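You operate a simulated robot arm through the tools that you are given. There is no shell and no other tool. Be economical: measure what you need, move in short steps, check, and stop when the job is done.

You run a simulated two-armed robot. Do the job below in one go: nothing can be reset, and whatever is moved stays where it is left.

JOB
Pour 100 ml into the tasting glass and top up the clear bottle.
Fine: both from the purple jug; bottle to its white mark, green cork in; jug back where it stood. Set down upright: purple jug.

The check looks at the end state, three seconds after you hand in, the way a careful person would. Anything else that was tipped, shoved, dropped, spilled or broken makes it a failure.

ROBOT AND FRAMES
Two 6-joint arms with fingered hands on one trunk, on a base that drives. Base frame: it is fixed to the floor where the robot stands at the start and does not move with it; the origin is under the middle of the robot, x ahead of it, y to its left, z up; the surface under the hand at the start is at about z = 0.94. Lengths are in m, angles in rad, forces in N, time in s.
The left shoulder is at the start at [0.07, 0.191, 1.214], the right one opposite. Places, roughly: clear bottle (7x7x19 cm) [0.5, -0.5, 1]. Payload 4.7 kg a hand.
Tool frame (each hand has its own): the origin (TCP) lies between the finger pads and is the grasp point; the fingertips stand 0.036 m ahead of it; z points along the fingers, y is the line along which they close. Largest opening 0.12 m; the body of the gripper starts 0.042 m behind the TCP. The gripper is a hand of 5 fingers: y runs from the thumb to the fingers, the wrist lies at [-0.018, -0.113, -0.198] in the tool frame, and closing takes about 1.5 s.
Orientation is that of the tool frame in the base frame, as a unit quaternion [x, y, z, w]. With the fingers straight down and the wrist toward the robot, the tool's x, y and z point along [0, 1, 0], [1, 0, 0] and [0, 0, -1] of the base frame.

CONTROLS
- The arms move only by the tool drive_tool. It takes "left_targets", "right_targets" or both (then of equal length, played together; a hand with none holds still); each is one flat list of numbers, 7 for each row, row after row: the opening, from 0 (shut) to 1 (fully open), then the shift along the tool's x, y, z in units of 250 mm (1.0 is 250 mm), then the turn, a rotation vector about the tool's x, y, z in units of 60 degrees (1.0 is 60 degrees). In form: [fingers, x, y, z, ax, ay, az, fingers, x, y, z, ax, ay, az, ...]. A call has 1 to 8 rows; each row is the pose to reach, as a shift and turn from the pose commanded when the call began, along the tool's axes at that moment. A call with a number of a shift or a turn outside -1 to 1 is refused whole. A row lasts 0.2 s, in which the tool goes at most 0.05 m and 0.15 rad; a call with a longer step from one row to the next is refused whole, and so is a gripper value outside its range. Where a pose cannot be reached the arm comes as near as it can. A force on the tool above 40 N (or 10 N above the force at the start of the call, whichever is more), or a blocked arm, ends the call early, and 0.2 s more pass. The fingers move at their own pace (about 0.045 m/s each) and stop on an object; they squeeze with about 31 N. The grip force told is the motor's: it shows also when the fingers shut on nothing. Time passes only in rows, and 0.2 s behind the last, so rows that repeat a pose let the fingers close. The reply holds the time, the measured pose of the TCP, the force on the tool along the base axes, the opening and the grip force, in the units named above and with some noise, with the torque about the TCP (base axes, N m) and any sound that the robot's microphone picked up.
- Cameras (640 x 400 px; columns grow to the right, rows downward): "scene" is now at [0.1294, -0.0443, 1.4551]; the picture's right is [-0.49, -0.87, -0.00], its down [-0.38, 0.22, -0.90] and it looks along [0.78, -0.44, -0.44] (base axes); focal length 214 px, centre (320, 200). "left" rides on the left gripper at [-0.073, -0.091, -0.143] in its tool frame; the picture's right is [-0.80, -0.28, 0.53], its down [0.53, -0.73, 0.42] and it looks along [0.27, 0.62, 0.74] (tool axes); focal length 234 px, centre (320, 200). "right" rides on the right gripper at [0.073, -0.091, -0.143] in its tool frame; the picture's right is [-0.80, 0.28, -0.53], its down [-0.53, -0.73, 0.42] and it looks along [-0.27, 0.62, 0.74] (tool axes); focal length 234 px, centre (320, 200). There is no depth. A picture from a camera that has moved, and an enlarged one, comes with that camera's place and axes in the base frame and with its lens.
- grab_frame(camera): a new picture of that camera. No time passes.
- raise_lower(by): slides the trunk up (or, below 0, down) by that many m; the arms and the scene camera ride with it, the base frame stays. It gives what a move gives, with no picture.
- base_move(legs): drives the robot by 1 to 6 legs, each [ahead, left, turn to the left] in m, m and rad, along the robot's own axes; the way and the turn of a leg run together, so that a leg with both is an arc; at most 1.5 m and 3.142 rad a leg. The arms and the cameras ride along, it lands a little off, and it stops where it bumps. It gives what a move gives.
- preshape(shape, hand): the hand has 5 fingers and takes this shape, open, in about a second: jaw (thumb against the fingers, like two jaws); tri (thumb and two fingers); tip (a fingertip pinch); poke (one finger out to press); point (the index stretched); flat (the hand flat); cup (the hand cupped); fist (a fist). The gripper value then closes the fingers along that shape, each until it touches; the sizes above hold for jaw. It gives what a move gives, with no picture.
- pan_tilt(pan, tilt): turns the head with the scene camera to pan (to the left, within 1.501 rad either way) and tilt (down, from -0.506 to 1.204), counted from straight ahead of the robot. It gives what a move gives.
- enlarge(camera, box): a new picture of the part [left, top, right, bottom] of that camera's present view, enlarged. No time passes.
- close_job(): hands the job in; it is judged then, once.

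Work in short steps. Places have to be worked out from the pictures, the camera data and where the tool is seen: move nearer, look again, correct. Check each grasp and each placing, and mend what went wrong. You have 120 turns and 92 pictures in all, those below and enlarged ones among them. Open the grippers and draw the arms clear of the work before you hand the job in, unless the task says otherwise; then end with one line.

The tools are called after "Request:" by a JSON object that holds its "method" and its "body". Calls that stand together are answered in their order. drive_tool: Moves the arms, as the interface text tells. Its arguments: {"type":"object","properties":{"left_targets":{"type":"array"},"right_targets":{"type":"array"}},"required":[]} The other tools are called the same way: raise_lower (by) slides the trunk up or down; preshape (shape, hand) gives the hand a shape; base_move (legs) drives the base; pan_tilt (pan, tilt) turns the head that bears the scene camera; grab_frame (camera) takes a picture; enlarge (camera, box) takes an enlarged picture of a part of a camera's view; close_job () hands the job in.

At the start:

```text
time_s: 0.0
left_tool_pos: [0.702, -0.1003, 1.455]
left_tcp_rot: [0.707, 0.707, -0.001, 0.0]
left_wrist_force: [-1.1, 1.1, -0.5]
left_moment: [0.02, 0.02, -0.01]
left_width: 0.1194
left_grasp_force: 0.0
left_shape: jaw
right_tool_pos: [0.3846, -0.5501, 1.4542]
right_tcp_rot: [0.707, 0.707, 0.001, 0.0]
right_wrist_force: [0.2, -0.4, -0.1]
right_moment: [-0.01, 0.01, 0.02]
right_width: 0.1194
right_grasp_force: 0.0
right_shape: jaw
trunk travel left (down, up): [-0.691, 0.249]
robot x, y, heading: [0.0009, -0.0027, 0.002]
head pan, tilt: [-0.513, 0.454]
```

scene: 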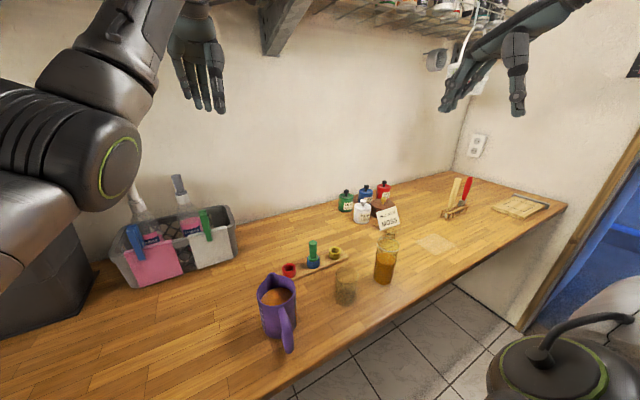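
right: 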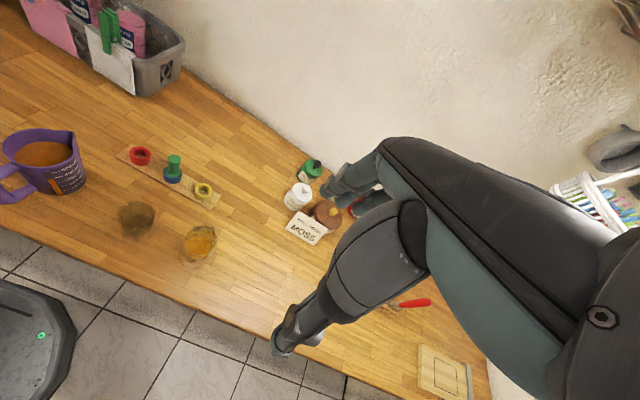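
left: 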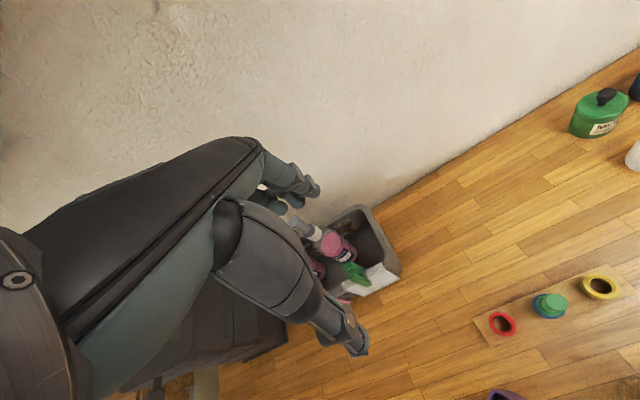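

I'll first enlarge the work area in the scene view to identify the jug, glass, bottle, corks and the marks.

Request:
{"method": "enlarge", "body": {"camera": "scene", "box": [240, 220, 420, 360]}}

Request:
{"method": "enlarge", "body": {"camera": "right", "box": [0, 100, 240, 280]}}

```text
2.86 times, centred on (330, 290) of scene
camera zoom: at [0.1294, -0.0443, 1.4551], right [-0.49, -0.87, 0.0], down [-0.38, 0.22, -0.9], along [0.78, -0.44, -0.44], focal length 613 px, centre (291, -57)
```

zoom: 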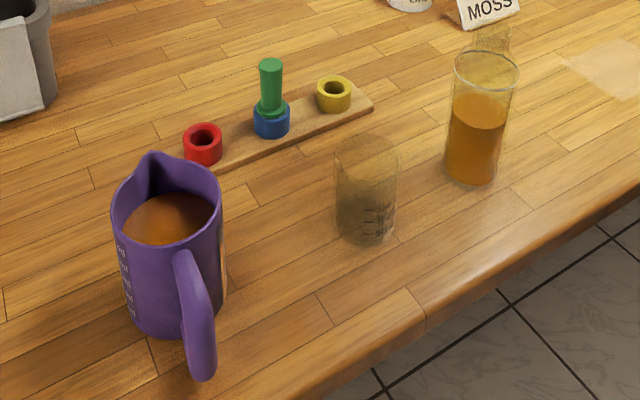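

```text
2.22 times, centred on (120, 190) of right
camera zoom: at [0.292, -0.4771, 1.5976], right [0.28, -0.8, 0.53], down [-0.73, -0.53, -0.42], along [0.62, -0.27, -0.74], focal length 520 px, centre (764, 222)
```

zoom: 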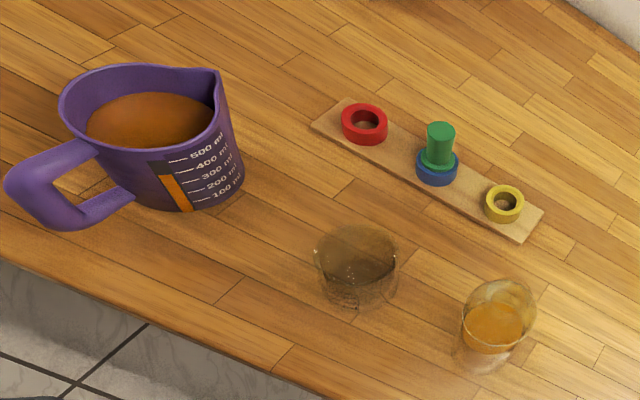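

The cork stands in the blue ring; the jug has a level window. I'll zoom hard on the bottle, glass and jug to read marks.

Request:
{"method": "enlarge", "body": {"camera": "scene", "box": [325, 225, 413, 310]}}

Request:
{"method": "enlarge", "body": {"camera": "scene", "box": [240, 260, 330, 360]}}

Request:
{"method": "enlarge", "body": {"camera": "right", "box": [100, 180, 240, 280]}}

```text
4.71 times, centred on (369, 268) of scene
camera zoom: at [0.1294, -0.0443, 1.4551], right [-0.49, -0.87, 0.0], down [-0.38, 0.22, -0.9], along [0.78, -0.44, -0.44], focal length 1009 px, centre (89, -118)
```

zoom: 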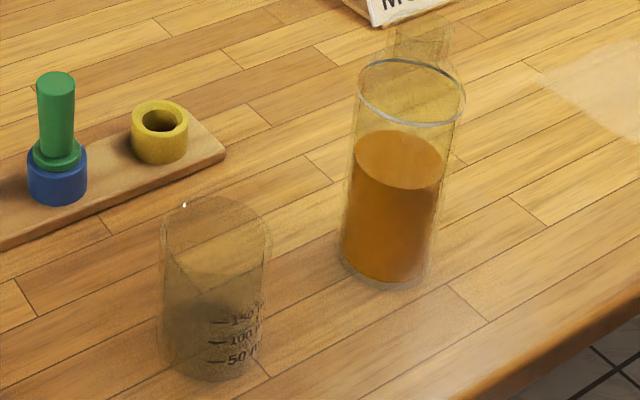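

```text
4.00 times, centred on (285, 310) of scene
camera zoom: at [0.1294, -0.0443, 1.4551], right [-0.49, -0.87, 0.0], down [-0.38, 0.22, -0.9], along [0.78, -0.44, -0.44], focal length 858 px, centre (460, -240)
```

zoom: 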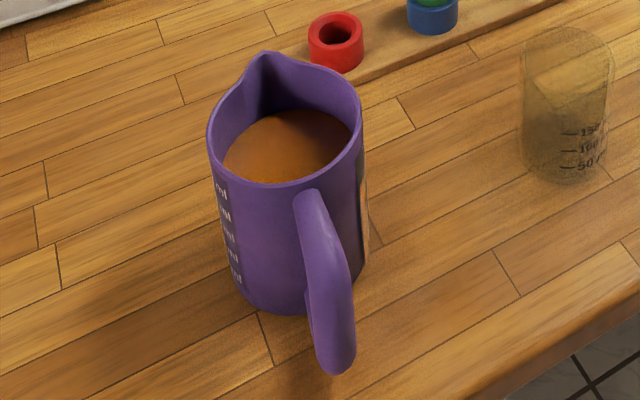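

```text
4.00 times, centred on (170, 230) of right
camera zoom: at [0.292, -0.4771, 1.5976], right [0.28, -0.8, 0.53], down [-0.73, -0.53, -0.42], along [0.62, -0.27, -0.74], focal length 937 px, centre (920, 80)
```

zoom: 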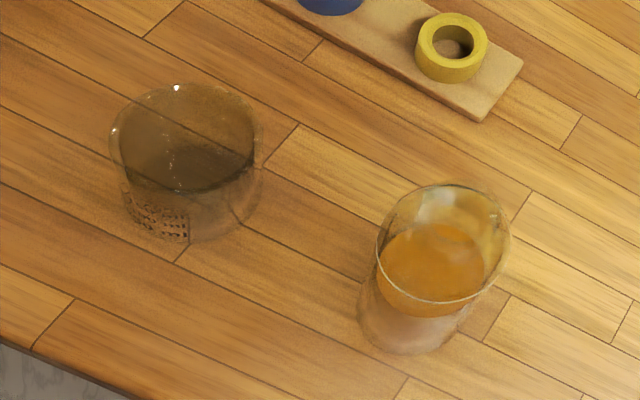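

Estimates: jug ≈(0.469,−0.123), handle toward −x, spout toward +x; glass ≈(0.458,−0.31); bottle ≈(0.458,−0.453), neck top z≈1.13, white ring ≈1.08; yellow ring ≈(0.62,−0.38). I back the robot off so the right hand can reach the handle horizontally.

Request:
{"method": "base_move", "body": {"legs": [[-0.42, 0, 0]]}}

```text
time_s: 2.6
left_tool_pos: [0.2708, -0.102, 1.4524]
left_tcp_rot: [0.708, 0.706, -0.001, 0.0]
left_wrist_force: [0.4, -0.1, -0.4]
left_moment: [-0.02, -0.01, -0.03]
left_width: 0.1198
left_grasp_force: 0.0
left_shape: jaw
right_tool_pos: [-0.0501, -0.5503, 1.4539]
right_tcp_rot: [0.708, 0.706, 0.0, 0.0]
right_wrist_force: [0.3, 0.0, 0.5]
right_moment: [0.03, 0.02, -0.02]
right_width: 0.1196
right_grasp_force: 0.0
right_shape: jaw
trunk travel left (down, up): [-0.691, 0.249]
robot x, y, heading: [-0.4324, -0.0001, -0.006]
head pan, tilt: [-0.513, 0.454]
```

Backed off cleanly. Re-aim the head to the work area and look again for second-viewpoint triangulation.

Request:
{"method": "pan_tilt", "body": {"pan": -0.3, "tilt": 0.45}}

Request:
{"method": "grab_frame", "body": {"camera": "scene"}}

```text
time_s: 3.4
left_tool_pos: [0.2693, -0.102, 1.4539]
left_tcp_rot: [0.708, 0.706, -0.001, 0.0]
left_wrist_force: [-0.1, 0.1, 0.4]
left_moment: [-0.02, 0.01, 0.0]
left_width: 0.1197
left_grasp_force: 0.0
left_shape: jaw
right_tool_pos: [-0.0511, -0.5501, 1.4561]
right_tcp_rot: [0.708, 0.706, 0.0, 0.0]
right_wrist_force: [-1.1, -0.2, -0.9]
right_moment: [0.0, -0.01, -0.04]
right_width: 0.1195
right_grasp_force: 0.2
right_shape: jaw
trunk travel left (down, up): [-0.691, 0.249]
robot x, y, heading: [-0.433, 0.0015, -0.002]
head pan, tilt: [-0.3, 0.45]
```

```text
83 pictures are left
camera scene: at [-0.2962, -0.0261, 1.4556], right [-0.3, -0.95, 0.0], down [-0.41, 0.13, -0.9], along [0.86, -0.27, -0.43], focal length 214 px, centre (320, 200)
```

scene: 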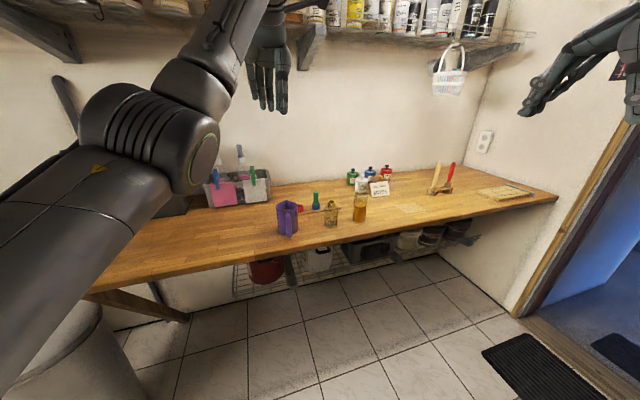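

Table edge is near the jug's handle. Plan: grip the handle horizontally "handshake" style (tool z=+X, y=−Y, x=up), so pouring is a turn of the hand toward pointing down. I move the left hand out to the left while the right hand begins turning and moving in.

Request:
{"method": "drive_tool", "body": {"left_targets": [1, 0.125, 0, 0, 0, 0, 0, 1, 0.25, 0, 0, 0, 0, 0, 1, 0.375, 0, 0, 0, 0, 0, 1, 0.5, 0, 0, 0, 0, 0, 1, 0.625, 0, 0, 0, 0, 0, 1, 0.75, 0, 0, 0, 0, 0, 1, 0.875, 0, 0, 0, 0, 0, 1, 1, 0, 0, 0, 0, 0], "right_targets": [1, 0.1, 0.125, 0.075, -0.0722, 0.0722, 0.0722, 1, 0.2, 0.25, 0.15, -0.1443, 0.1443, 0.1443, 1, 0.3, 0.375, 0.225, -0.2165, 0.2165, 0.2165, 1, 0.4, 0.5, 0.3, -0.2887, 0.2887, 0.2887, 1, 0.5, 0.625, 0.375, -0.3608, 0.3608, 0.3608, 1, 0.6, 0.75, 0.45, -0.433, 0.433, 0.433, 1, 0.7, 0.875, 0.525, -0.5052, 0.5052, 0.5052, 1, 0.8, 1, 0.6, -0.57735, 0.57735, 0.57735]}}

```text
time_s: 5.2
left_tool_pos: [0.3405, 0.1479, 1.4844]
left_tcp_rot: [0.709, 0.705, -0.003, 0.0]
left_wrist_force: [0.4, 1.8, -1.2]
left_moment: [-0.1, 0.04, -0.02]
left_width: 0.1197
left_grasp_force: 0.1
left_shape: jaw
left hand out of reach, approached as far as the arm can: row 1, 2, 3, 4, 5, 6, 7, 8
right_tool_pos: [0.2039, -0.3467, 1.3062]
right_tcp_rot: [0.817, 0.407, 0.408, 0.002]
right_wrist_force: [-0.4, 1.2, 0.2]
right_moment: [-0.04, 0.04, -0.02]
right_width: 0.1198
right_grasp_force: 0.0
right_shape: jaw
right hand out of reach, approached as far as the arm can: row 2
trunk travel left (down, up): [-0.691, 0.249]
robot x, y, heading: [-0.4294, -0.0004, -0.01]
head pan, tilt: [-0.3, 0.45]
```

Right hand tracks well. Finish the second 60° of the turn in place.

Request:
{"method": "drive_tool", "body": {"right_targets": [1, 0, 0, 0, -0.0722, 0.0722, 0.0722, 1, 0, 0, 0, -0.1443, 0.1443, 0.1443, 1, 0, 0, 0, -0.2165, 0.2165, 0.2165, 1, 0, 0, 0, -0.2887, 0.2887, 0.2887, 1, 0, 0, 0, -0.3608, 0.3608, 0.3608, 1, 0, 0, 0, -0.433, 0.433, 0.433, 1, 0, 0, 0, -0.5052, 0.5052, 0.5052, 1, 0, 0, 0, -0.57735, 0.57735, 0.57735]}}

Request:
{"method": "grab_frame", "body": {"camera": "scene"}}

Request:
{"method": "grab_frame", "body": {"camera": "right"}}

```text
time_s: 7.0
left_tool_pos: [0.3373, 0.1448, 1.4869]
left_tcp_rot: [0.708, 0.706, -0.001, 0.0]
left_wrist_force: [-0.3, 1.1, -0.4]
left_moment: [-0.03, -0.02, 0.01]
left_width: 0.1197
left_grasp_force: 0.1
left_shape: jaw
right_tool_pos: [0.2003, -0.3503, 1.3069]
right_tcp_rot: [0.707, -0.002, 0.708, 0.001]
right_wrist_force: [-0.4, -0.5, 0.3]
right_moment: [-0.06, -0.03, 0.0]
right_width: 0.1196
right_grasp_force: 0.0
right_shape: jaw
trunk travel left (down, up): [-0.691, 0.249]
robot x, y, heading: [-0.4319, 0.0026, -0.002]
head pan, tilt: [-0.3, 0.45]
```

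```text
82 pictures are left
camera scene: at [-0.2951, -0.0247, 1.4555], right [-0.3, -0.95, 0.0], down [-0.42, 0.13, -0.9], along [0.86, -0.27, -0.44], focal length 214 px, centre (320, 200)
```

scene: 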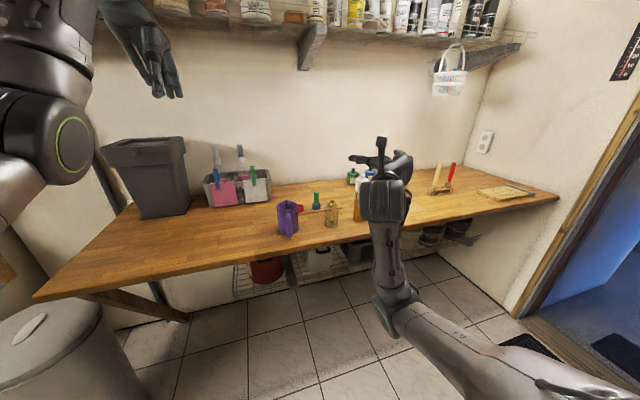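

```text
81 pictures are left
camera right: at [0.0565, -0.258, 1.3776], right [-0.53, -0.28, -0.8], down [0.43, 0.73, -0.53], along [0.73, -0.62, -0.27], focal length 234 px, centre (320, 200)
```

right: 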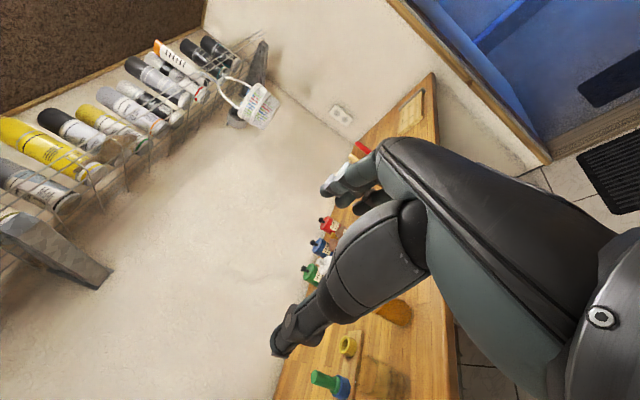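

Orientation is right (x up, y −Y, z +X). Before grasping I test the pour pose over the bottle area in free air: shift forward/right and turn nose-down about −y by 60°.

Request:
{"method": "drive_tool", "body": {"right_targets": [1, 0, 0.05, 0.07, 0, -0.125, 0, 1, 0, 0.1, 0.14, 0, -0.25, 0, 1, 0, 0.15, 0.21, 0, -0.375, 0, 1, 0, 0.2, 0.28, 0, -0.5, 0, 1, 0, 0.25, 0.35, 0, -0.625, 0, 1, 0, 0.3, 0.42, 0, -0.75, 0, 1, 0, 0.35, 0.49, 0, -0.875, 0, 1, 0, 0.4, 0.56, 0, -1, 0]}}

```text
time_s: 8.8
left_tool_pos: [0.3374, 0.1442, 1.4878]
left_tcp_rot: [0.708, 0.706, 0.0, 0.0]
left_wrist_force: [0.0, 0.5, 0.6]
left_moment: [0.0, 0.0, 0.02]
left_width: 0.1199
left_grasp_force: 0.0
left_shape: jaw
right_tool_pos: [0.3893, -0.4712, 1.3027]
right_tcp_rot: [0.966, -0.001, 0.258, 0.002]
right_wrist_force: [-0.2, 0.2, -0.7]
right_moment: [-0.03, 0.01, 0.01]
right_width: 0.12
right_grasp_force: 0.0
right_shape: jaw
right hand out of reach, approached as far as the arm can: row 2, 3, 4, 5, 6, 7, 8
trunk travel left (down, up): [-0.691, 0.249]
robot x, y, heading: [-0.4328, 0.0007, -0.003]
head pan, tilt: [-0.3, 0.45]
```

The pour tilt direction is right but the pose is too close to the body (pushed out 5 cm). I back the base 0.12 m more, and test the remaining tilt.

Request:
{"method": "base_move", "body": {"legs": [[-0.12, 0, 0]]}}

Request:
{"method": "drive_tool", "body": {"right_targets": [1, 0, 0, 0, 0, 0, 0]}}

```text
time_s: 9.8
left_tool_pos: [0.274, 0.1553, 1.4908]
left_tcp_rot: [0.704, 0.711, 0.003, -0.001]
left_wrist_force: [-0.3, -0.2, 0.6]
left_moment: [0.07, -0.08, 0.05]
left_width: 0.1198
left_grasp_force: 0.1
left_shape: jaw
right_tool_pos: [0.3362, -0.4561, 1.3047]
right_tcp_rot: [0.965, 0.005, 0.261, -0.003]
right_wrist_force: [-1.4, -0.4, 0.0]
right_moment: [0.05, -0.03, 0.03]
right_width: 0.1201
right_grasp_force: 0.1
right_shape: jaw
trunk travel left (down, up): [-0.691, 0.249]
robot x, y, heading: [-0.4883, 0.0076, 0.01]
head pan, tilt: [-0.3, 0.45]
stopped in leg 1: the robot was blocked; the commanded pose is now the measured one
```

```text
time_s: 10.2
left_tool_pos: [0.2853, 0.1614, 1.4821]
left_tcp_rot: [0.703, 0.711, -0.003, -0.004]
left_wrist_force: [0.5, 0.6, -0.8]
left_moment: [0.02, 0.02, -0.03]
left_width: 0.1197
left_grasp_force: 0.0
left_shape: jaw
right_tool_pos: [0.3463, -0.452, 1.2981]
right_tcp_rot: [0.967, 0.007, 0.256, -0.003]
right_wrist_force: [-0.3, 0.1, -1.0]
right_moment: [0.0, 0.01, -0.02]
right_width: 0.1202
right_grasp_force: 0.1
right_shape: jaw
trunk travel left (down, up): [-0.691, 0.249]
robot x, y, heading: [-0.4851, 0.0084, 0.013]
head pan, tilt: [-0.3, 0.45]
```

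Blocked by something behind at x≈−0.485, so that's the limit back. The pose is now close to achieved; test a further 30° tilt while lowering 4 cm.

Request:
{"method": "drive_tool", "body": {"right_targets": [1, -0.02, 0, 0.035, 0, -0.125, 0, 1, -0.04, 0, 0.07, 0, -0.25, 0, 1, -0.06, 0, 0.105, 0, -0.375, 0, 1, -0.08, 0, 0.139, 0, -0.5, 0]}}

Request:
{"method": "grab_frame", "body": {"camera": "scene"}}

```text
time_s: 11.2
left_tool_pos: [0.2796, 0.1638, 1.4858]
left_tcp_rot: [0.703, 0.711, 0.0, 0.0]
left_wrist_force: [-0.8, 1.2, 0.0]
left_moment: [-0.05, -0.01, 0.01]
left_width: 0.1196
left_grasp_force: 0.1
left_shape: jaw
right_tool_pos: [0.341, -0.45, 1.263]
right_tcp_rot: [1.0, 0.007, -0.001, 0.002]
right_wrist_force: [0.6, 0.7, -1.0]
right_moment: [-0.06, -0.03, 0.0]
right_width: 0.12
right_grasp_force: 0.0
right_shape: jaw
right hand out of reach, approached as far as the arm can: row 1, 2
trunk travel left (down, up): [-0.691, 0.249]
robot x, y, heading: [-0.4892, 0.0076, 0.014]
head pan, tilt: [-0.3, 0.45]
```

```text
80 pictures are left
camera scene: at [-0.3508, -0.0152, 1.4555], right [-0.28, -0.96, 0.0], down [-0.42, 0.12, -0.9], along [0.86, -0.26, -0.43], focal length 214 px, centre (320, 200)
```

scene: 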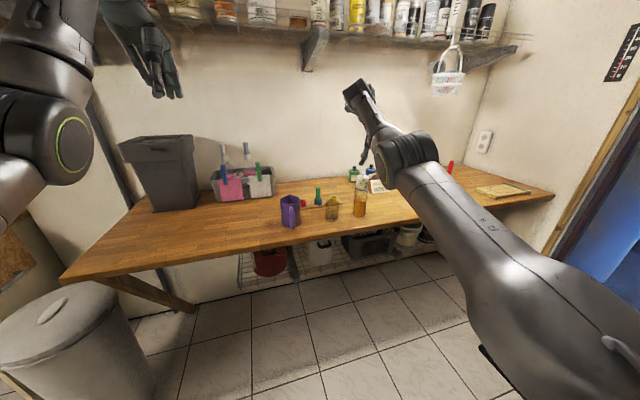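

Full pour pose is reachable with only marginal nearness. Shifting the base 0.12 m left (and 1 cm off the obstacle) increases the radius for all poses.

Request:
{"method": "base_move", "body": {"legs": [[0.01, 0.12, -0.013]]}}

```text
time_s: 12.5
left_tool_pos: [0.2917, 0.2693, 1.4863]
left_tcp_rot: [0.708, 0.706, 0.0, -0.001]
left_wrist_force: [0.9, -0.1, -1.1]
left_moment: [0.01, 0.0, 0.01]
left_width: 0.1199
left_grasp_force: 0.2
left_shape: jaw
right_tool_pos: [0.3447, -0.3428, 1.2607]
right_tcp_rot: [1.0, 0.001, -0.001, -0.001]
right_wrist_force: [0.4, 0.5, -0.2]
right_moment: [0.01, -0.02, 0.0]
right_width: 0.1199
right_grasp_force: 0.2
right_shape: jaw
trunk travel left (down, up): [-0.691, 0.249]
robot x, y, heading: [-0.4817, 0.1251, -0.005]
head pan, tilt: [-0.3, 0.45]
```

Now return to horizontal and go toward a pre-grasp spot behind the handle. First 60° of turn plus a move toward (0.25, −0.2, 1.2).

Request:
{"method": "drive_tool", "body": {"right_targets": [1, -0.0475, -0.07, 0.03, 0, 0.125, 0, 1, -0.095, -0.14, 0.06, 0, 0.25, 0, 1, -0.143, -0.21, 0.09, 0, 0.375, 0, 1, -0.19, -0.28, 0.12, 0, 0.5, 0, 1, -0.238, -0.35, 0.15, 0, 0.625, 0, 1, -0.285, -0.42, 0.18, 0, 0.75, 0, 1, -0.333, -0.49, 0.21, 0, 0.875, 0, 1, -0.38, -0.57, 0.24, 0, 1, 0]}}

Request:
{"method": "drive_tool", "body": {"right_targets": [1, 0, 0, 0, 0, 0.125, 0, 1, 0, 0, 0, 0, 0.25, 0, 1, 0, 0, 0, 0, 0.375, 0, 1, 0, 0, 0, 0, 0.5, 0]}}

Request:
{"method": "enlarge", "body": {"camera": "scene", "box": [250, 160, 410, 260]}}

Request:
{"method": "grab_frame", "body": {"camera": "right"}}

```text
time_s: 14.3
left_tool_pos: [0.2909, 0.2726, 1.4863]
left_tcp_rot: [0.707, 0.707, 0.0, -0.001]
left_wrist_force: [0.3, 0.7, 0.5]
left_moment: [-0.02, 0.02, 0.01]
left_width: 0.1199
left_grasp_force: 0.0
left_shape: jaw
right_tool_pos: [0.2511, -0.1966, 1.2028]
right_tcp_rot: [0.865, -0.001, 0.501, 0.0]
right_wrist_force: [-0.4, 0.2, 0.1]
right_moment: [-0.01, 0.02, 0.02]
right_width: 0.1201
right_grasp_force: 0.1
right_shape: jaw
right hand out of reach, approached as far as the arm can: row 1, 2, 3, 4, 5, 6, 7
trunk travel left (down, up): [-0.691, 0.249]
robot x, y, heading: [-0.4777, 0.1262, -0.001]
head pan, tilt: [-0.3, 0.45]
```

```text
time_s: 15.3
left_tool_pos: [0.2924, 0.2715, 1.4855]
left_tcp_rot: [0.708, 0.706, 0.0, -0.002]
left_wrist_force: [-0.8, -0.1, 0.3]
left_moment: [-0.01, -0.02, -0.01]
left_width: 0.1198
left_grasp_force: 0.0
left_shape: jaw
right_tool_pos: [0.2508, -0.2002, 1.2018]
right_tcp_rot: [0.707, 0.0, 0.707, 0.001]
right_wrist_force: [-0.1, -0.4, -0.2]
right_moment: [0.05, 0.02, 0.01]
right_width: 0.1198
right_grasp_force: 0.1
right_shape: jaw
trunk travel left (down, up): [-0.691, 0.249]
robot x, y, heading: [-0.4784, 0.1246, -0.004]
head pan, tilt: [-0.3, 0.45]
```

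```text
4.00 times, centred on (330, 210) of scene
camera zoom: at [-0.341, 0.1011, 1.4556], right [-0.3, -0.95, 0.0], down [-0.42, 0.13, -0.9], along [0.86, -0.27, -0.44], focal length 858 px, centre (280, 160)
```

zoom: 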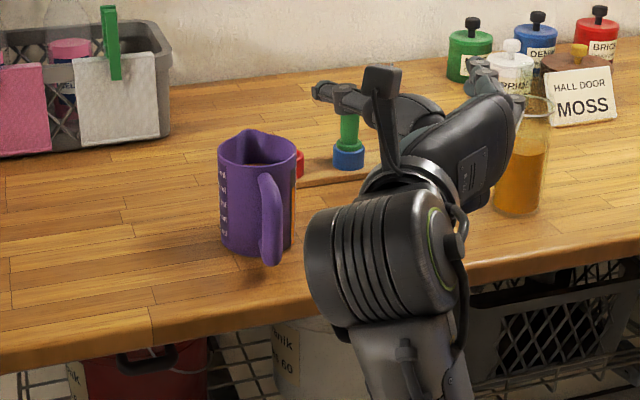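

```text
78 pictures are left
camera right: at [0.1068, -0.1079, 1.2735], right [-0.52, -0.28, -0.8], down [0.43, 0.73, -0.53], along [0.74, -0.62, -0.26], focal length 234 px, centre (320, 200)
```

right: 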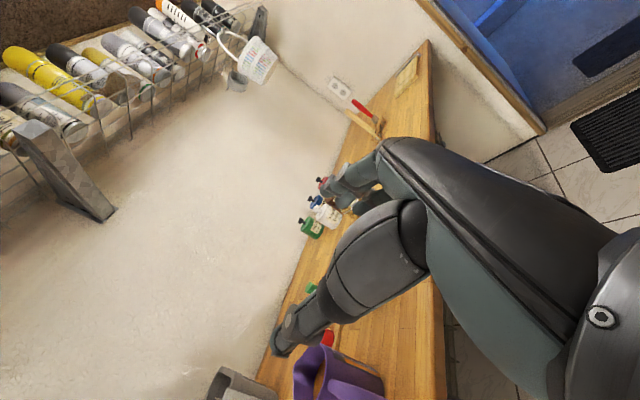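

Jug axis along X confirmed: handle bar y≈−0.123, spanning z 0.96–1.06; body centre y≈−0.126. Let me zoom on bottle from here as its neck top is unclear.

Request:
{"method": "enlarge", "body": {"camera": "scene", "box": [360, 170, 408, 220]}}

Request:
{"method": "enlarge", "body": {"camera": "scene", "box": [295, 185, 335, 230]}}

```text
8.00 times, centred on (384, 195) of scene
camera zoom: at [-0.341, 0.1011, 1.4556], right [-0.3, -0.95, 0.0], down [-0.42, 0.13, -0.9], along [0.86, -0.27, -0.44], focal length 1716 px, centre (-192, 240)
```

zoom: 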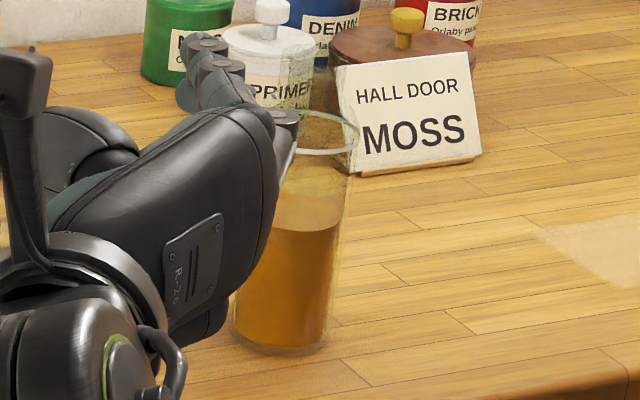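

```text
8.89 times, centred on (315, 208) of scene
camera zoom: at [-0.341, 0.1011, 1.4556], right [-0.3, -0.95, 0.0], down [-0.42, 0.13, -0.9], along [0.86, -0.27, -0.44], focal length 1906 px, centre (364, 133)
```

zoom: 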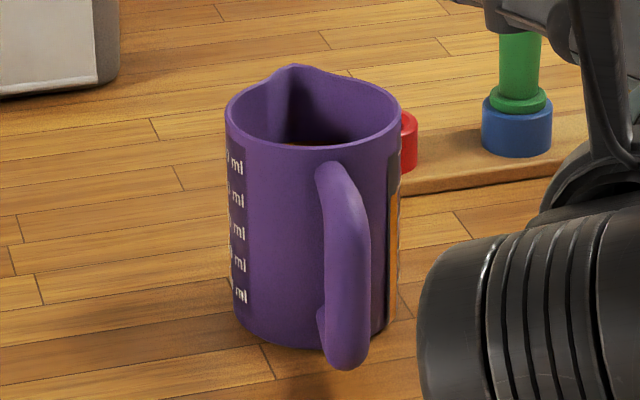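

Handle is clear and vertical. I lower and center to pre-grasp (0.28, −0.123, 1.01), still behind the handle.

Request:
{"method": "drive_tool", "body": {"right_targets": [1, -0.152, -0.062, 0.024, 0, 0, 0, 1, -0.304, -0.124, 0.048, 0, 0, 0, 1, -0.456, -0.185, 0.072, 0, 0, 0, 1, -0.608, -0.247, 0.096, 0, 0, 0, 1, -0.76, -0.309, 0.12, 0, 0, 0]}}

Request:
{"method": "grab_frame", "body": {"camera": "scene"}}

Request:
{"method": "grab_frame", "body": {"camera": "right"}}

```text
time_s: 16.5
left_tool_pos: [0.2917, 0.2707, 1.4856]
left_tcp_rot: [0.708, 0.707, 0.0, -0.002]
left_wrist_force: [0.3, 0.7, 0.4]
left_moment: [0.0, 0.0, 0.0]
left_width: 0.1199
left_grasp_force: 0.1
left_shape: jaw
right_tool_pos: [0.2812, -0.1211, 1.009]
right_tcp_rot: [0.707, 0.0, 0.707, 0.001]
right_wrist_force: [-0.5, -0.3, -1.0]
right_moment: [0.0, -0.01, -0.01]
right_width: 0.1202
right_grasp_force: 0.1
right_shape: jaw
trunk travel left (down, up): [-0.691, 0.249]
robot x, y, heading: [-0.4786, 0.129, -0.002]
head pan, tilt: [-0.3, 0.45]
```

```text
75 pictures are left
camera scene: at [-0.3405, 0.1015, 1.4555], right [-0.3, -0.95, 0.0], down [-0.42, 0.13, -0.9], along [0.86, -0.27, -0.44], focal length 214 px, centre (320, 200)
```

scene: 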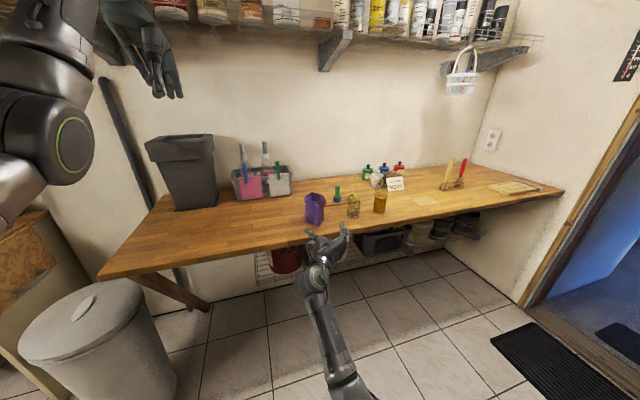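

```text
74 pictures are left
camera right: at [0.138, -0.0291, 1.0806], right [-0.53, -0.28, -0.8], down [0.42, 0.73, -0.53], along [0.74, -0.62, -0.27], focal length 234 px, centre (320, 200)
```

right: 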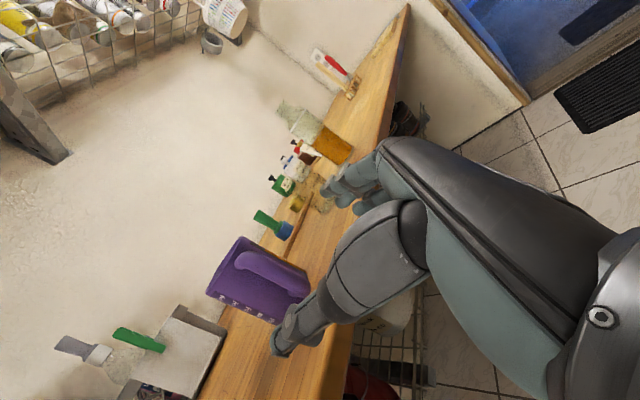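

Hand is behind and beneath the jug in view. Zoom to verify lateral alignment of the open fingers with the handle.

Request:
{"method": "enlarge", "body": {"camera": "scene", "box": [285, 180, 365, 270]}}

Request:
{"method": "enlarge", "body": {"camera": "right", "box": [190, 80, 370, 360]}}

```text
4.44 times, centred on (325, 225) of scene
camera zoom: at [-0.3405, 0.1015, 1.4555], right [-0.3, -0.95, 0.0], down [-0.42, 0.13, -0.9], along [0.86, -0.27, -0.44], focal length 953 px, centre (298, 89)
```

zoom: 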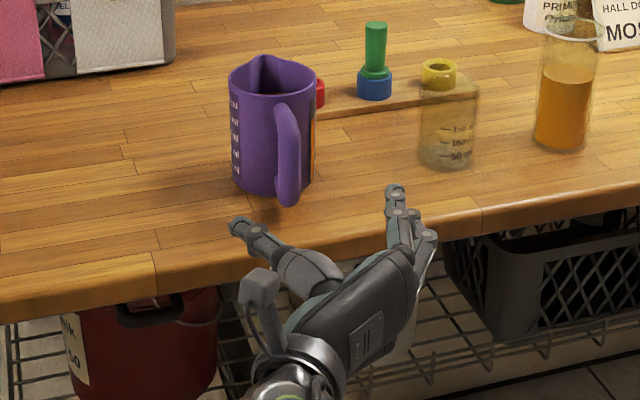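

```text
1.43 times, centred on (280, 220) of right
camera zoom: at [0.138, -0.0291, 1.0806], right [-0.53, -0.28, -0.8], down [0.42, 0.73, -0.53], along [0.74, -0.62, -0.27], focal length 334 px, centre (377, 171)
```

zoom: 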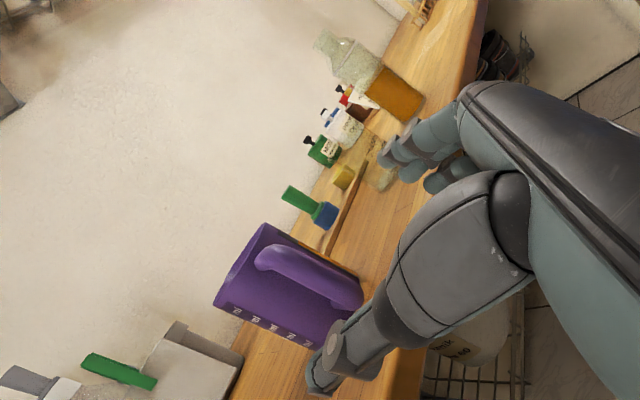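

Triangulating again: jug rear wall x≈0.447, handle outer x≈0.396 (y≈−0.121), lip ≈(0.536,−0.134,1.056) — jug is yawed about −5°. I advance 11 cm with a −5° yaw so fingers straddle the bar.

Request:
{"method": "drive_tool", "body": {"right_targets": [1, 0, 0, 0.089, -0.083, 0, 0, 1, 0, 0, 0.178, -0.083, 0, 0, 1, 0, 0, 0.267, -0.083, 0, 0, 1, 0, 0, 0.356, -0.083, 0, 0, 1, 0, 0, 0.444, -0.083, 0, 0]}}

Request:
{"method": "enlarge", "body": {"camera": "scene", "box": [285, 180, 365, 250]}}

Request:
{"method": "grab_frame", "body": {"camera": "right"}}

```text
time_s: 17.7
left_tool_pos: [0.2914, 0.27, 1.4855]
left_tcp_rot: [0.707, 0.707, -0.001, -0.001]
left_wrist_force: [0.4, 0.9, 0.1]
left_moment: [0.0, -0.03, -0.02]
left_width: 0.1199
left_grasp_force: 0.1
left_shape: jaw
right_tool_pos: [0.3911, -0.1231, 1.0101]
right_tcp_rot: [0.707, -0.031, 0.706, 0.031]
right_wrist_force: [0.0, 0.0, -0.5]
right_moment: [-0.02, 0.01, -0.01]
right_width: 0.1199
right_grasp_force: 0.0
right_shape: jaw
trunk travel left (down, up): [-0.691, 0.249]
robot x, y, heading: [-0.4781, 0.1286, -0.001]
head pan, tilt: [-0.3, 0.45]
```

```text
5.71 times, centred on (325, 215) of scene
camera zoom: at [-0.3403, 0.1011, 1.4554], right [-0.3, -0.95, 0.0], down [-0.42, 0.13, -0.9], along [0.86, -0.27, -0.44], focal length 1226 px, centre (291, 114)
```

zoom: 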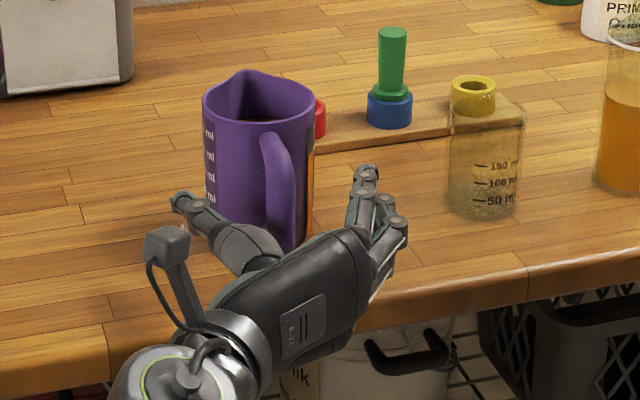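

```text
70 pictures are left
camera right: at [0.2564, -0.0188, 1.0823], right [-0.55, -0.23, -0.8], down [0.49, 0.69, -0.53], along [0.68, -0.68, -0.27], focal length 234 px, centre (320, 200)
```

right: 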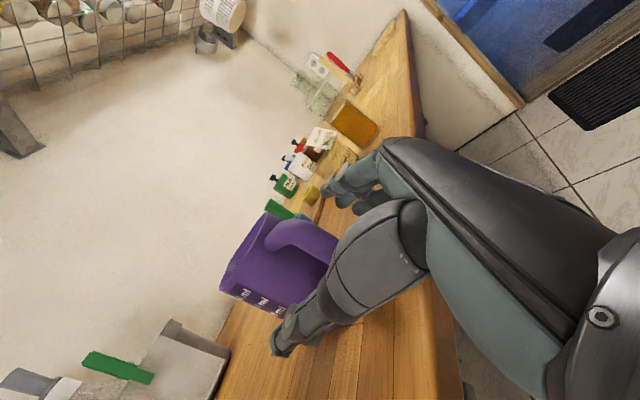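

Handle lies between thumb and fingers. Close the hand in place.

Request:
{"method": "drive_tool", "body": {"right_targets": [0.7, 0, 0, 0, 0, 0, 0, 0.4, 0, 0, 0, 0, 0, 0, 0.2, 0, 0, 0, 0, 0, 0, 0, 0, 0, 0, 0, 0, 0, 0, 0, 0, 0, 0, 0, 0, 0, 0, 0, 0, 0, 0, 0, 0, 0, 0, 0, 0, 0, 0, 0, 0, 0, 0, 0, 0, 0]}}

Request:
{"method": "enlarge", "body": {"camera": "scene", "box": [285, 180, 365, 250]}}

```text
time_s: 19.5
left_tool_pos: [0.2919, 0.2713, 1.4849]
left_tcp_rot: [0.708, 0.706, -0.001, -0.002]
left_wrist_force: [0.3, -0.8, 0.0]
left_moment: [0.02, -0.02, -0.02]
left_width: 0.1198
left_grasp_force: 0.0
left_shape: jaw
right_tool_pos: [0.3918, -0.1216, 1.0112]
right_tcp_rot: [0.707, -0.03, 0.706, 0.032]
right_wrist_force: [1.1, -2.2, -1.1]
right_moment: [-0.22, 0.02, 0.01]
right_width: 0.0074
right_grasp_force: 27.8
right_shape: jaw
trunk travel left (down, up): [-0.691, 0.249]
robot x, y, heading: [-0.4814, 0.1275, 0.001]
head pan, tilt: [-0.3, 0.45]
```

```text
5.71 times, centred on (325, 215) of scene
camera zoom: at [-0.3403, 0.101, 1.4554], right [-0.3, -0.95, 0.0], down [-0.42, 0.13, -0.9], along [0.86, -0.27, -0.44], focal length 1226 px, centre (291, 114)
```

zoom: 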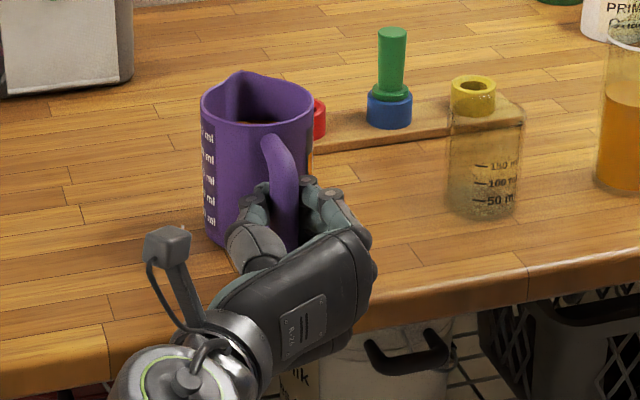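

The hand has closed round the handle (27.8 N). Lift 2 cm to test the grasp.

Request:
{"method": "drive_tool", "body": {"right_targets": [0, 0.03, 0, 0, 0, 0, 0, 0, 0.06, 0, 0, 0, 0, 0, 0, 0.09, 0, 0, 0, 0, 0, 0, 0.09, 0, 0, 0, 0, 0]}}

Request:
{"method": "enlarge", "body": {"camera": "scene", "box": [285, 180, 365, 250]}}

```text
time_s: 20.5
left_tool_pos: [0.292, 0.2708, 1.4854]
left_tcp_rot: [0.707, 0.707, -0.002, -0.002]
left_wrist_force: [0.4, -0.1, 0.0]
left_moment: [-0.02, 0.01, 0.02]
left_width: 0.1199
left_grasp_force: 0.0
left_shape: jaw
right_tool_pos: [0.3901, -0.1245, 1.032]
right_tcp_rot: [0.707, -0.03, 0.706, 0.031]
right_wrist_force: [-0.1, -0.5, -3.4]
right_moment: [-0.01, 0.19, 0.02]
right_width: 0.0103
right_grasp_force: 30.9
right_shape: jaw
trunk travel left (down, up): [-0.691, 0.249]
robot x, y, heading: [-0.4739, 0.1313, 0.0]
head pan, tilt: [-0.3, 0.45]
```

```text
5.71 times, centred on (325, 215) of scene
camera zoom: at [-0.3401, 0.101, 1.4554], right [-0.3, -0.95, 0.0], down [-0.42, 0.13, -0.9], along [0.86, -0.27, -0.44], focal length 1226 px, centre (291, 114)
```

zoom: 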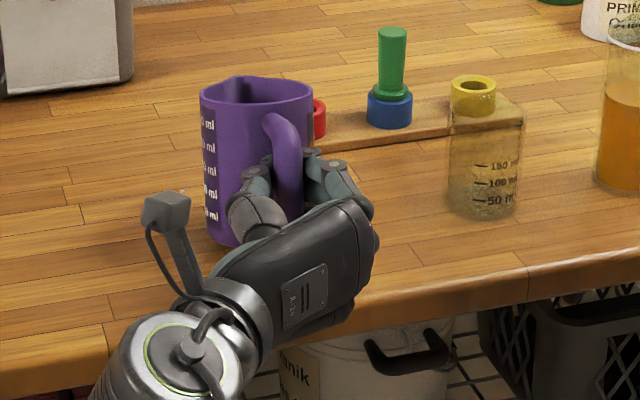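

The lift shows only 3.4 N and the rim ellipse looks flatter – the jug may be pitching nose-down in the pinch. Look closely before going on.

Request:
{"method": "enlarge", "body": {"camera": "scene", "box": [300, 180, 340, 225]}}

Request:
{"method": "enlarge", "body": {"camera": "right", "box": [200, 180, 360, 360]}}

```text
8.89 times, centred on (320, 202) of scene
camera zoom: at [-0.3401, 0.101, 1.4554], right [-0.3, -0.95, 0.0], down [-0.42, 0.13, -0.9], along [0.86, -0.27, -0.44], focal length 1906 px, centre (320, 178)
```

zoom: 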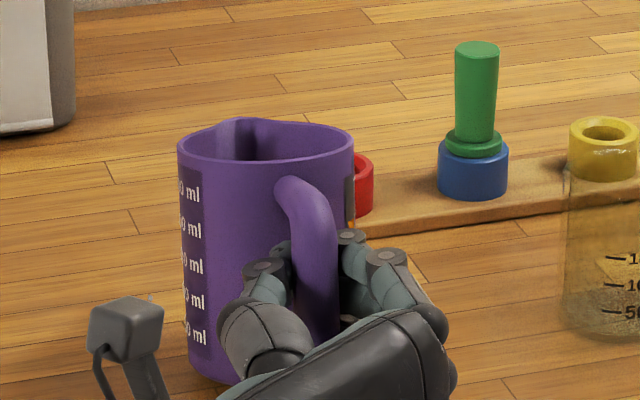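

```text
2.22 times, centred on (280, 270) of right
camera zoom: at [0.2562, -0.0196, 1.1051], right [-0.55, -0.23, -0.8], down [0.49, 0.69, -0.53], along [0.68, -0.68, -0.27], focal length 520 px, centre (409, 44)
```

zoom: 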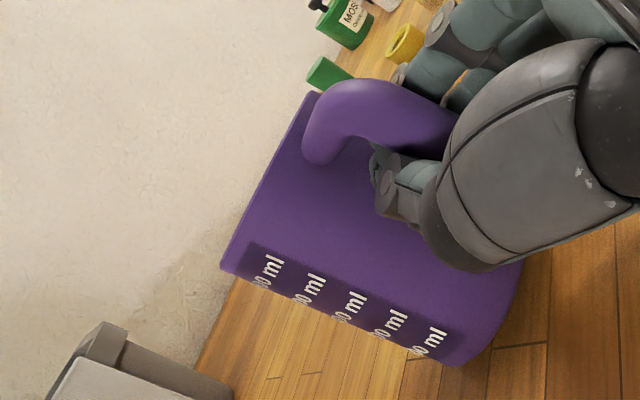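

The jug pitched nose-down about the pinch (nose still on the table). I'll set it back down, open part-way, and take a deeper, palm-seated power grip.

Request:
{"method": "drive_tool", "body": {"right_targets": [0, -0.03, 0, 0, 0, 0, 0, 0, -0.06, 0, 0, 0, 0, 0, 0, -0.088, 0, 0, 0, 0, 0, 0.2, -0.088, 0, 0, 0, 0, 0, 0.45, -0.088, 0, 0, 0, 0, 0, 0.45, -0.088, 0, 0, 0, 0, 0, 0.45, -0.088, 0, 0, 0, 0, 0]}}

Request:
{"method": "enlarge", "body": {"camera": "scene", "box": [295, 180, 345, 235]}}

Request:
{"method": "enlarge", "body": {"camera": "right", "box": [200, 150, 400, 360]}}

```text
time_s: 22.1
left_tool_pos: [0.2909, 0.2711, 1.4858]
left_tcp_rot: [0.708, 0.707, -0.001, -0.002]
left_wrist_force: [-1.0, 0.1, -0.3]
left_moment: [0.01, -0.02, 0.01]
left_width: 0.1199
left_grasp_force: 0.1
left_shape: jaw
right_tool_pos: [0.3919, -0.1227, 1.0104]
right_tcp_rot: [0.707, -0.031, 0.706, 0.031]
right_wrist_force: [0.2, 0.8, -0.3]
right_moment: [0.02, -0.01, 0.0]
right_width: 0.0534
right_grasp_force: 0.1
right_shape: jaw
trunk travel left (down, up): [-0.691, 0.249]
robot x, y, heading: [-0.4787, 0.1265, -0.004]
head pan, tilt: [-0.3, 0.45]
```

```text
7.27 times, centred on (320, 208) of scene
camera zoom: at [-0.3407, 0.1012, 1.4555], right [-0.3, -0.95, 0.0], down [-0.42, 0.13, -0.9], along [0.86, -0.27, -0.44], focal length 1560 px, centre (320, 146)
```

zoom: 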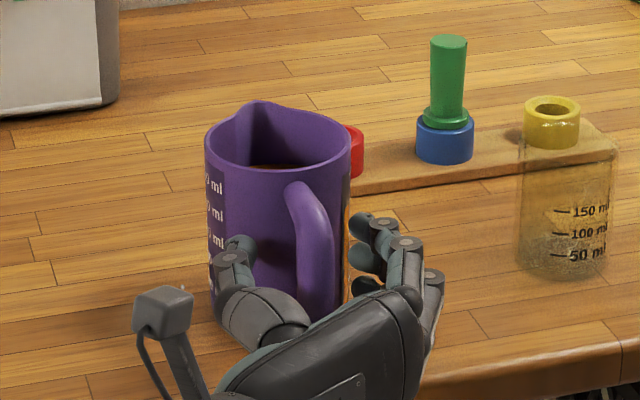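

```text
1.90 times, centred on (300, 255) of right
camera zoom: at [0.2561, -0.0194, 1.083], right [-0.55, -0.23, -0.8], down [0.49, 0.69, -0.53], along [0.68, -0.68, -0.27], focal length 446 px, centre (358, 95)
```

zoom: 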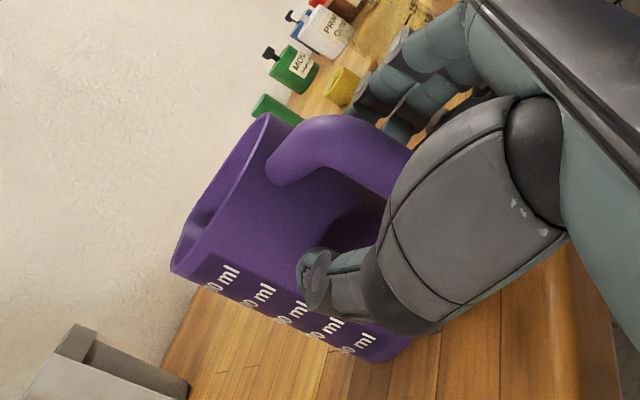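

Jug is upright again in place. Advance 1.4 cm deeper with fingers partly closed, checking force.

Request:
{"method": "drive_tool", "body": {"right_targets": [0.4, 0, 0, 0.02, 0, 0, 0, 0.4, 0, 0, 0.04, 0, 0, 0, 0.4, 0, 0, 0.056, 0, 0, 0]}}

Request:
{"method": "drive_tool", "body": {"right_targets": [0.4, 0, 0, 0.012, 0, 0, 0, 0.4, 0, 0, 0.024, 0, 0, 0]}}

Request:
{"method": "enlarge", "body": {"camera": "scene", "box": [295, 180, 345, 235]}}

Request:
{"method": "enlarge", "body": {"camera": "right", "box": [200, 150, 400, 360]}}

```text
time_s: 22.9
left_tool_pos: [0.2912, 0.2715, 1.4858]
left_tcp_rot: [0.708, 0.706, -0.001, -0.002]
left_wrist_force: [0.5, -1.2, 0.7]
left_moment: [-0.02, -0.01, -0.03]
left_width: 0.1199
left_grasp_force: 0.1
left_shape: jaw
right_tool_pos: [0.4049, -0.1238, 1.0114]
right_tcp_rot: [0.706, -0.031, 0.706, 0.031]
right_wrist_force: [-1.3, 0.8, 1.0]
right_moment: [0.03, 0.0, 0.07]
right_width: 0.0488
right_grasp_force: 0.0
right_shape: jaw
trunk travel left (down, up): [-0.691, 0.249]
robot x, y, heading: [-0.4763, 0.1261, 0.001]
head pan, tilt: [-0.3, 0.45]
```

```text
time_s: 23.5
left_tool_pos: [0.2914, 0.2717, 1.4869]
left_tcp_rot: [0.708, 0.706, 0.0, -0.002]
left_wrist_force: [-0.4, -1.1, -0.3]
left_moment: [-0.04, -0.02, 0.01]
left_width: 0.12
left_grasp_force: 0.0
left_shape: jaw
right_tool_pos: [0.4108, -0.1247, 1.0122]
right_tcp_rot: [0.707, -0.03, 0.706, 0.031]
right_wrist_force: [-1.0, 0.1, -0.6]
right_moment: [0.0, -0.01, 0.07]
right_width: 0.0488
right_grasp_force: 0.0
right_shape: jaw
trunk travel left (down, up): [-0.691, 0.249]
robot x, y, heading: [-0.4784, 0.1256, 0.003]
head pan, tilt: [-0.3, 0.45]
```

```text
7.27 times, centred on (320, 208) of scene
camera zoom: at [-0.3409, 0.1013, 1.4555], right [-0.3, -0.95, 0.0], down [-0.42, 0.13, -0.9], along [0.86, -0.27, -0.44], focal length 1560 px, centre (320, 146)
```

zoom: 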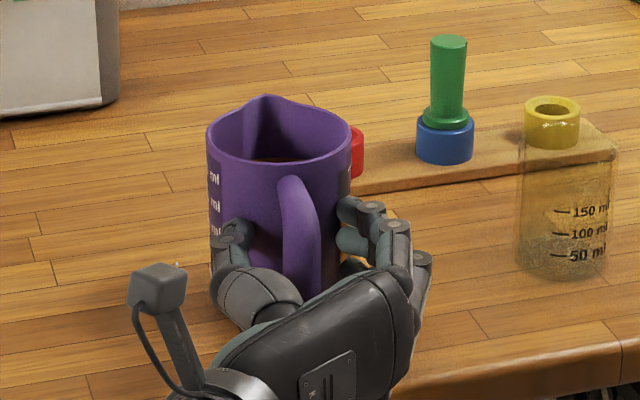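

```text
1.90 times, centred on (300, 255) of right
camera zoom: at [0.2763, -0.0212, 1.0834], right [-0.55, -0.23, -0.8], down [0.49, 0.69, -0.53], along [0.68, -0.68, -0.27], focal length 446 px, centre (358, 95)
```

zoom: 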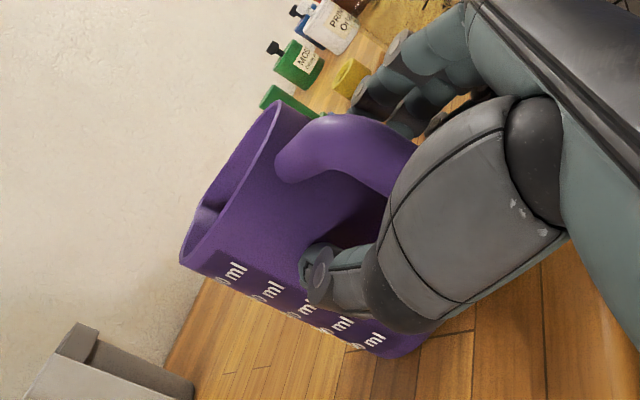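

Thumb tip just touches the body and nudged the jug a few mm (I'll restore that on return). Close now and test a small lift.

Request:
{"method": "drive_tool", "body": {"right_targets": [0.2, 0, 0, 0, 0, 0, 0, 0, 0, 0, 0, 0, 0, 0, 0, 0, 0, 0, 0, 0, 0, 0, 0, 0, 0, 0, 0, 0, 0, 0, 0, 0, 0, 0, 0, 0, 0, 0, 0, 0, 0, 0]}}

Request:
{"method": "drive_tool", "body": {"right_targets": [0, 0.03, 0, 0, 0, 0, 0, 0, 0.06, 0, 0, 0, 0, 0, 0, 0.09, 0, 0, 0, 0, 0, 0, 0.09, 0, 0, 0, 0, 0]}}

Request:
{"method": "enlarge", "body": {"camera": "scene", "box": [295, 180, 345, 235]}}

```text
time_s: 24.9
left_tool_pos: [0.2913, 0.2709, 1.4864]
left_tcp_rot: [0.707, 0.707, -0.001, -0.001]
left_wrist_force: [0.4, 0.8, 0.1]
left_moment: [-0.01, -0.01, 0.01]
left_width: 0.1202
left_grasp_force: 0.1
left_shape: jaw
right_tool_pos: [0.4121, -0.1246, 1.0114]
right_tcp_rot: [0.707, -0.031, 0.706, 0.031]
right_wrist_force: [-0.5, -1.4, -0.2]
right_moment: [-0.06, -0.01, -0.05]
right_width: 0.0083
right_grasp_force: 31.2
right_shape: jaw
trunk travel left (down, up): [-0.691, 0.249]
robot x, y, heading: [-0.4768, 0.1283, 0.0]
head pan, tilt: [-0.3, 0.45]
```

```text
time_s: 25.9
left_tool_pos: [0.2932, 0.2709, 1.4852]
left_tcp_rot: [0.708, 0.707, -0.001, -0.002]
left_wrist_force: [0.7, 0.2, -0.4]
left_moment: [-0.02, 0.01, 0.02]
left_width: 0.1199
left_grasp_force: 0.1
left_shape: jaw
right_tool_pos: [0.4127, -0.124, 1.0321]
right_tcp_rot: [0.707, -0.031, 0.706, 0.03]
right_wrist_force: [-0.1, 0.0, -4.1]
right_moment: [0.04, 0.25, -0.04]
right_width: 0.0083
right_grasp_force: 30.9
right_shape: jaw
trunk travel left (down, up): [-0.691, 0.249]
robot x, y, heading: [-0.4757, 0.128, -0.001]
head pan, tilt: [-0.3, 0.45]
```

```text
7.27 times, centred on (320, 208) of scene
camera zoom: at [-0.34, 0.1009, 1.4554], right [-0.3, -0.95, 0.0], down [-0.42, 0.13, -0.9], along [0.86, -0.27, -0.44], focal length 1560 px, centre (320, 146)
```

zoom: 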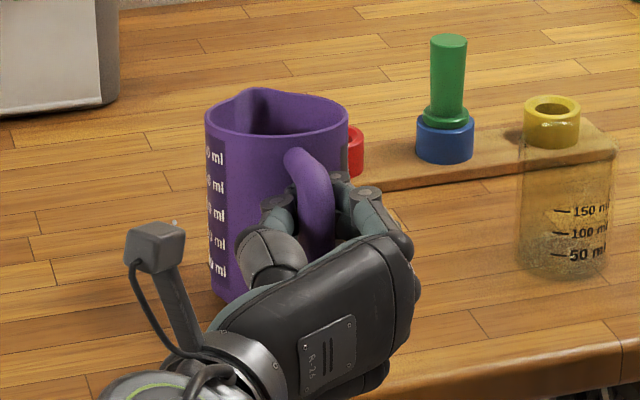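

Still pitching — the pinch axis coincides with the tipping axis, so this grip is wrong. Better: a mug grip from the free left side with the left hand (two fingers through the loop, thumb behind the bar). Set the jug down, open and withdraw the right hand.

Request:
{"method": "drive_tool", "body": {"right_targets": [0, -0.03, 0, 0, 0, 0, 0, 0, -0.06, 0, 0, 0, 0, 0, 0, -0.088, 0, 0, 0, 0, 0, 0.3, -0.088, 0, 0, 0, 0, 0, 0.6, -0.088, 0, 0, 0, 0, 0, 0.8, -0.088, 0, 0, 0, 0, 0, 0.8, -0.088, 0, 0, 0, 0, 0, 0.8, -0.088, 0, -0.1, 0, 0, 0]}}

Request:
{"method": "drive_tool", "body": {"right_targets": [1, 0, 0, -0.15, 0, 0, 0, 1, 0, 0, -0.3, 0, 0, 0, 1, 0, 0, -0.45, 0, 0, 0, 1, 0, 0.15, -0.55, 0, 0, 0, 1, 0, 0.3, -0.65, 0, 0, 0, 1, 0, 0.5, -0.65, 0, 0, 0, 1, 0, 0.7, -0.65, 0, 0, 0, 1, 0, 0.9, -0.65, 0, 0, 0]}}

Request:
{"method": "enlarge", "body": {"camera": "scene", "box": [295, 185, 335, 230]}}

```text
time_s: 27.7
left_tool_pos: [0.2908, 0.2721, 1.4872]
left_tcp_rot: [0.708, 0.707, -0.001, -0.002]
left_wrist_force: [-0.5, 0.4, 0.3]
left_moment: [-0.02, -0.03, 0.0]
left_width: 0.12
left_grasp_force: 0.1
left_shape: jaw
right_tool_pos: [0.3856, -0.1213, 1.014]
right_tcp_rot: [0.707, -0.031, 0.706, 0.031]
right_wrist_force: [0.0, 0.2, 0.5]
right_moment: [-0.02, 0.03, -0.03]
right_width: 0.0955
right_grasp_force: 0.1
right_shape: jaw
trunk travel left (down, up): [-0.691, 0.249]
robot x, y, heading: [-0.4745, 0.1269, -0.003]
head pan, tilt: [-0.3, 0.45]
```

```text
time_s: 29.5
left_tool_pos: [0.2897, 0.2688, 1.487]
left_tcp_rot: [0.708, 0.707, 0.001, -0.002]
left_wrist_force: [0.0, 0.0, -0.1]
left_moment: [0.01, -0.01, -0.01]
left_width: 0.1198
left_grasp_force: 0.1
left_shape: jaw
right_tool_pos: [0.2036, -0.3336, 1.0133]
right_tcp_rot: [0.707, -0.032, 0.706, 0.031]
right_wrist_force: [-0.3, 0.4, -1.0]
right_moment: [0.02, -0.01, 0.04]
right_width: 0.1198
right_grasp_force: 0.0
right_shape: jaw
trunk travel left (down, up): [-0.691, 0.249]
robot x, y, heading: [-0.4749, 0.1263, -0.004]
head pan, tilt: [-0.3, 0.45]
```

```text
8.89 times, centred on (315, 208) of scene
camera zoom: at [-0.3417, 0.0992, 1.4556], right [-0.3, -0.95, 0.0], down [-0.42, 0.13, -0.9], along [0.86, -0.27, -0.44], focal length 1906 px, centre (364, 133)
```

zoom: 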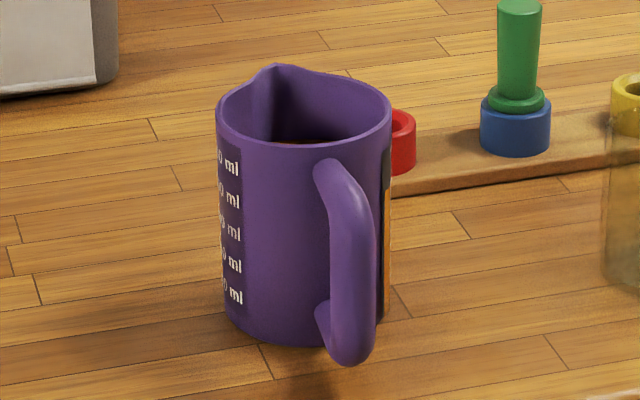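

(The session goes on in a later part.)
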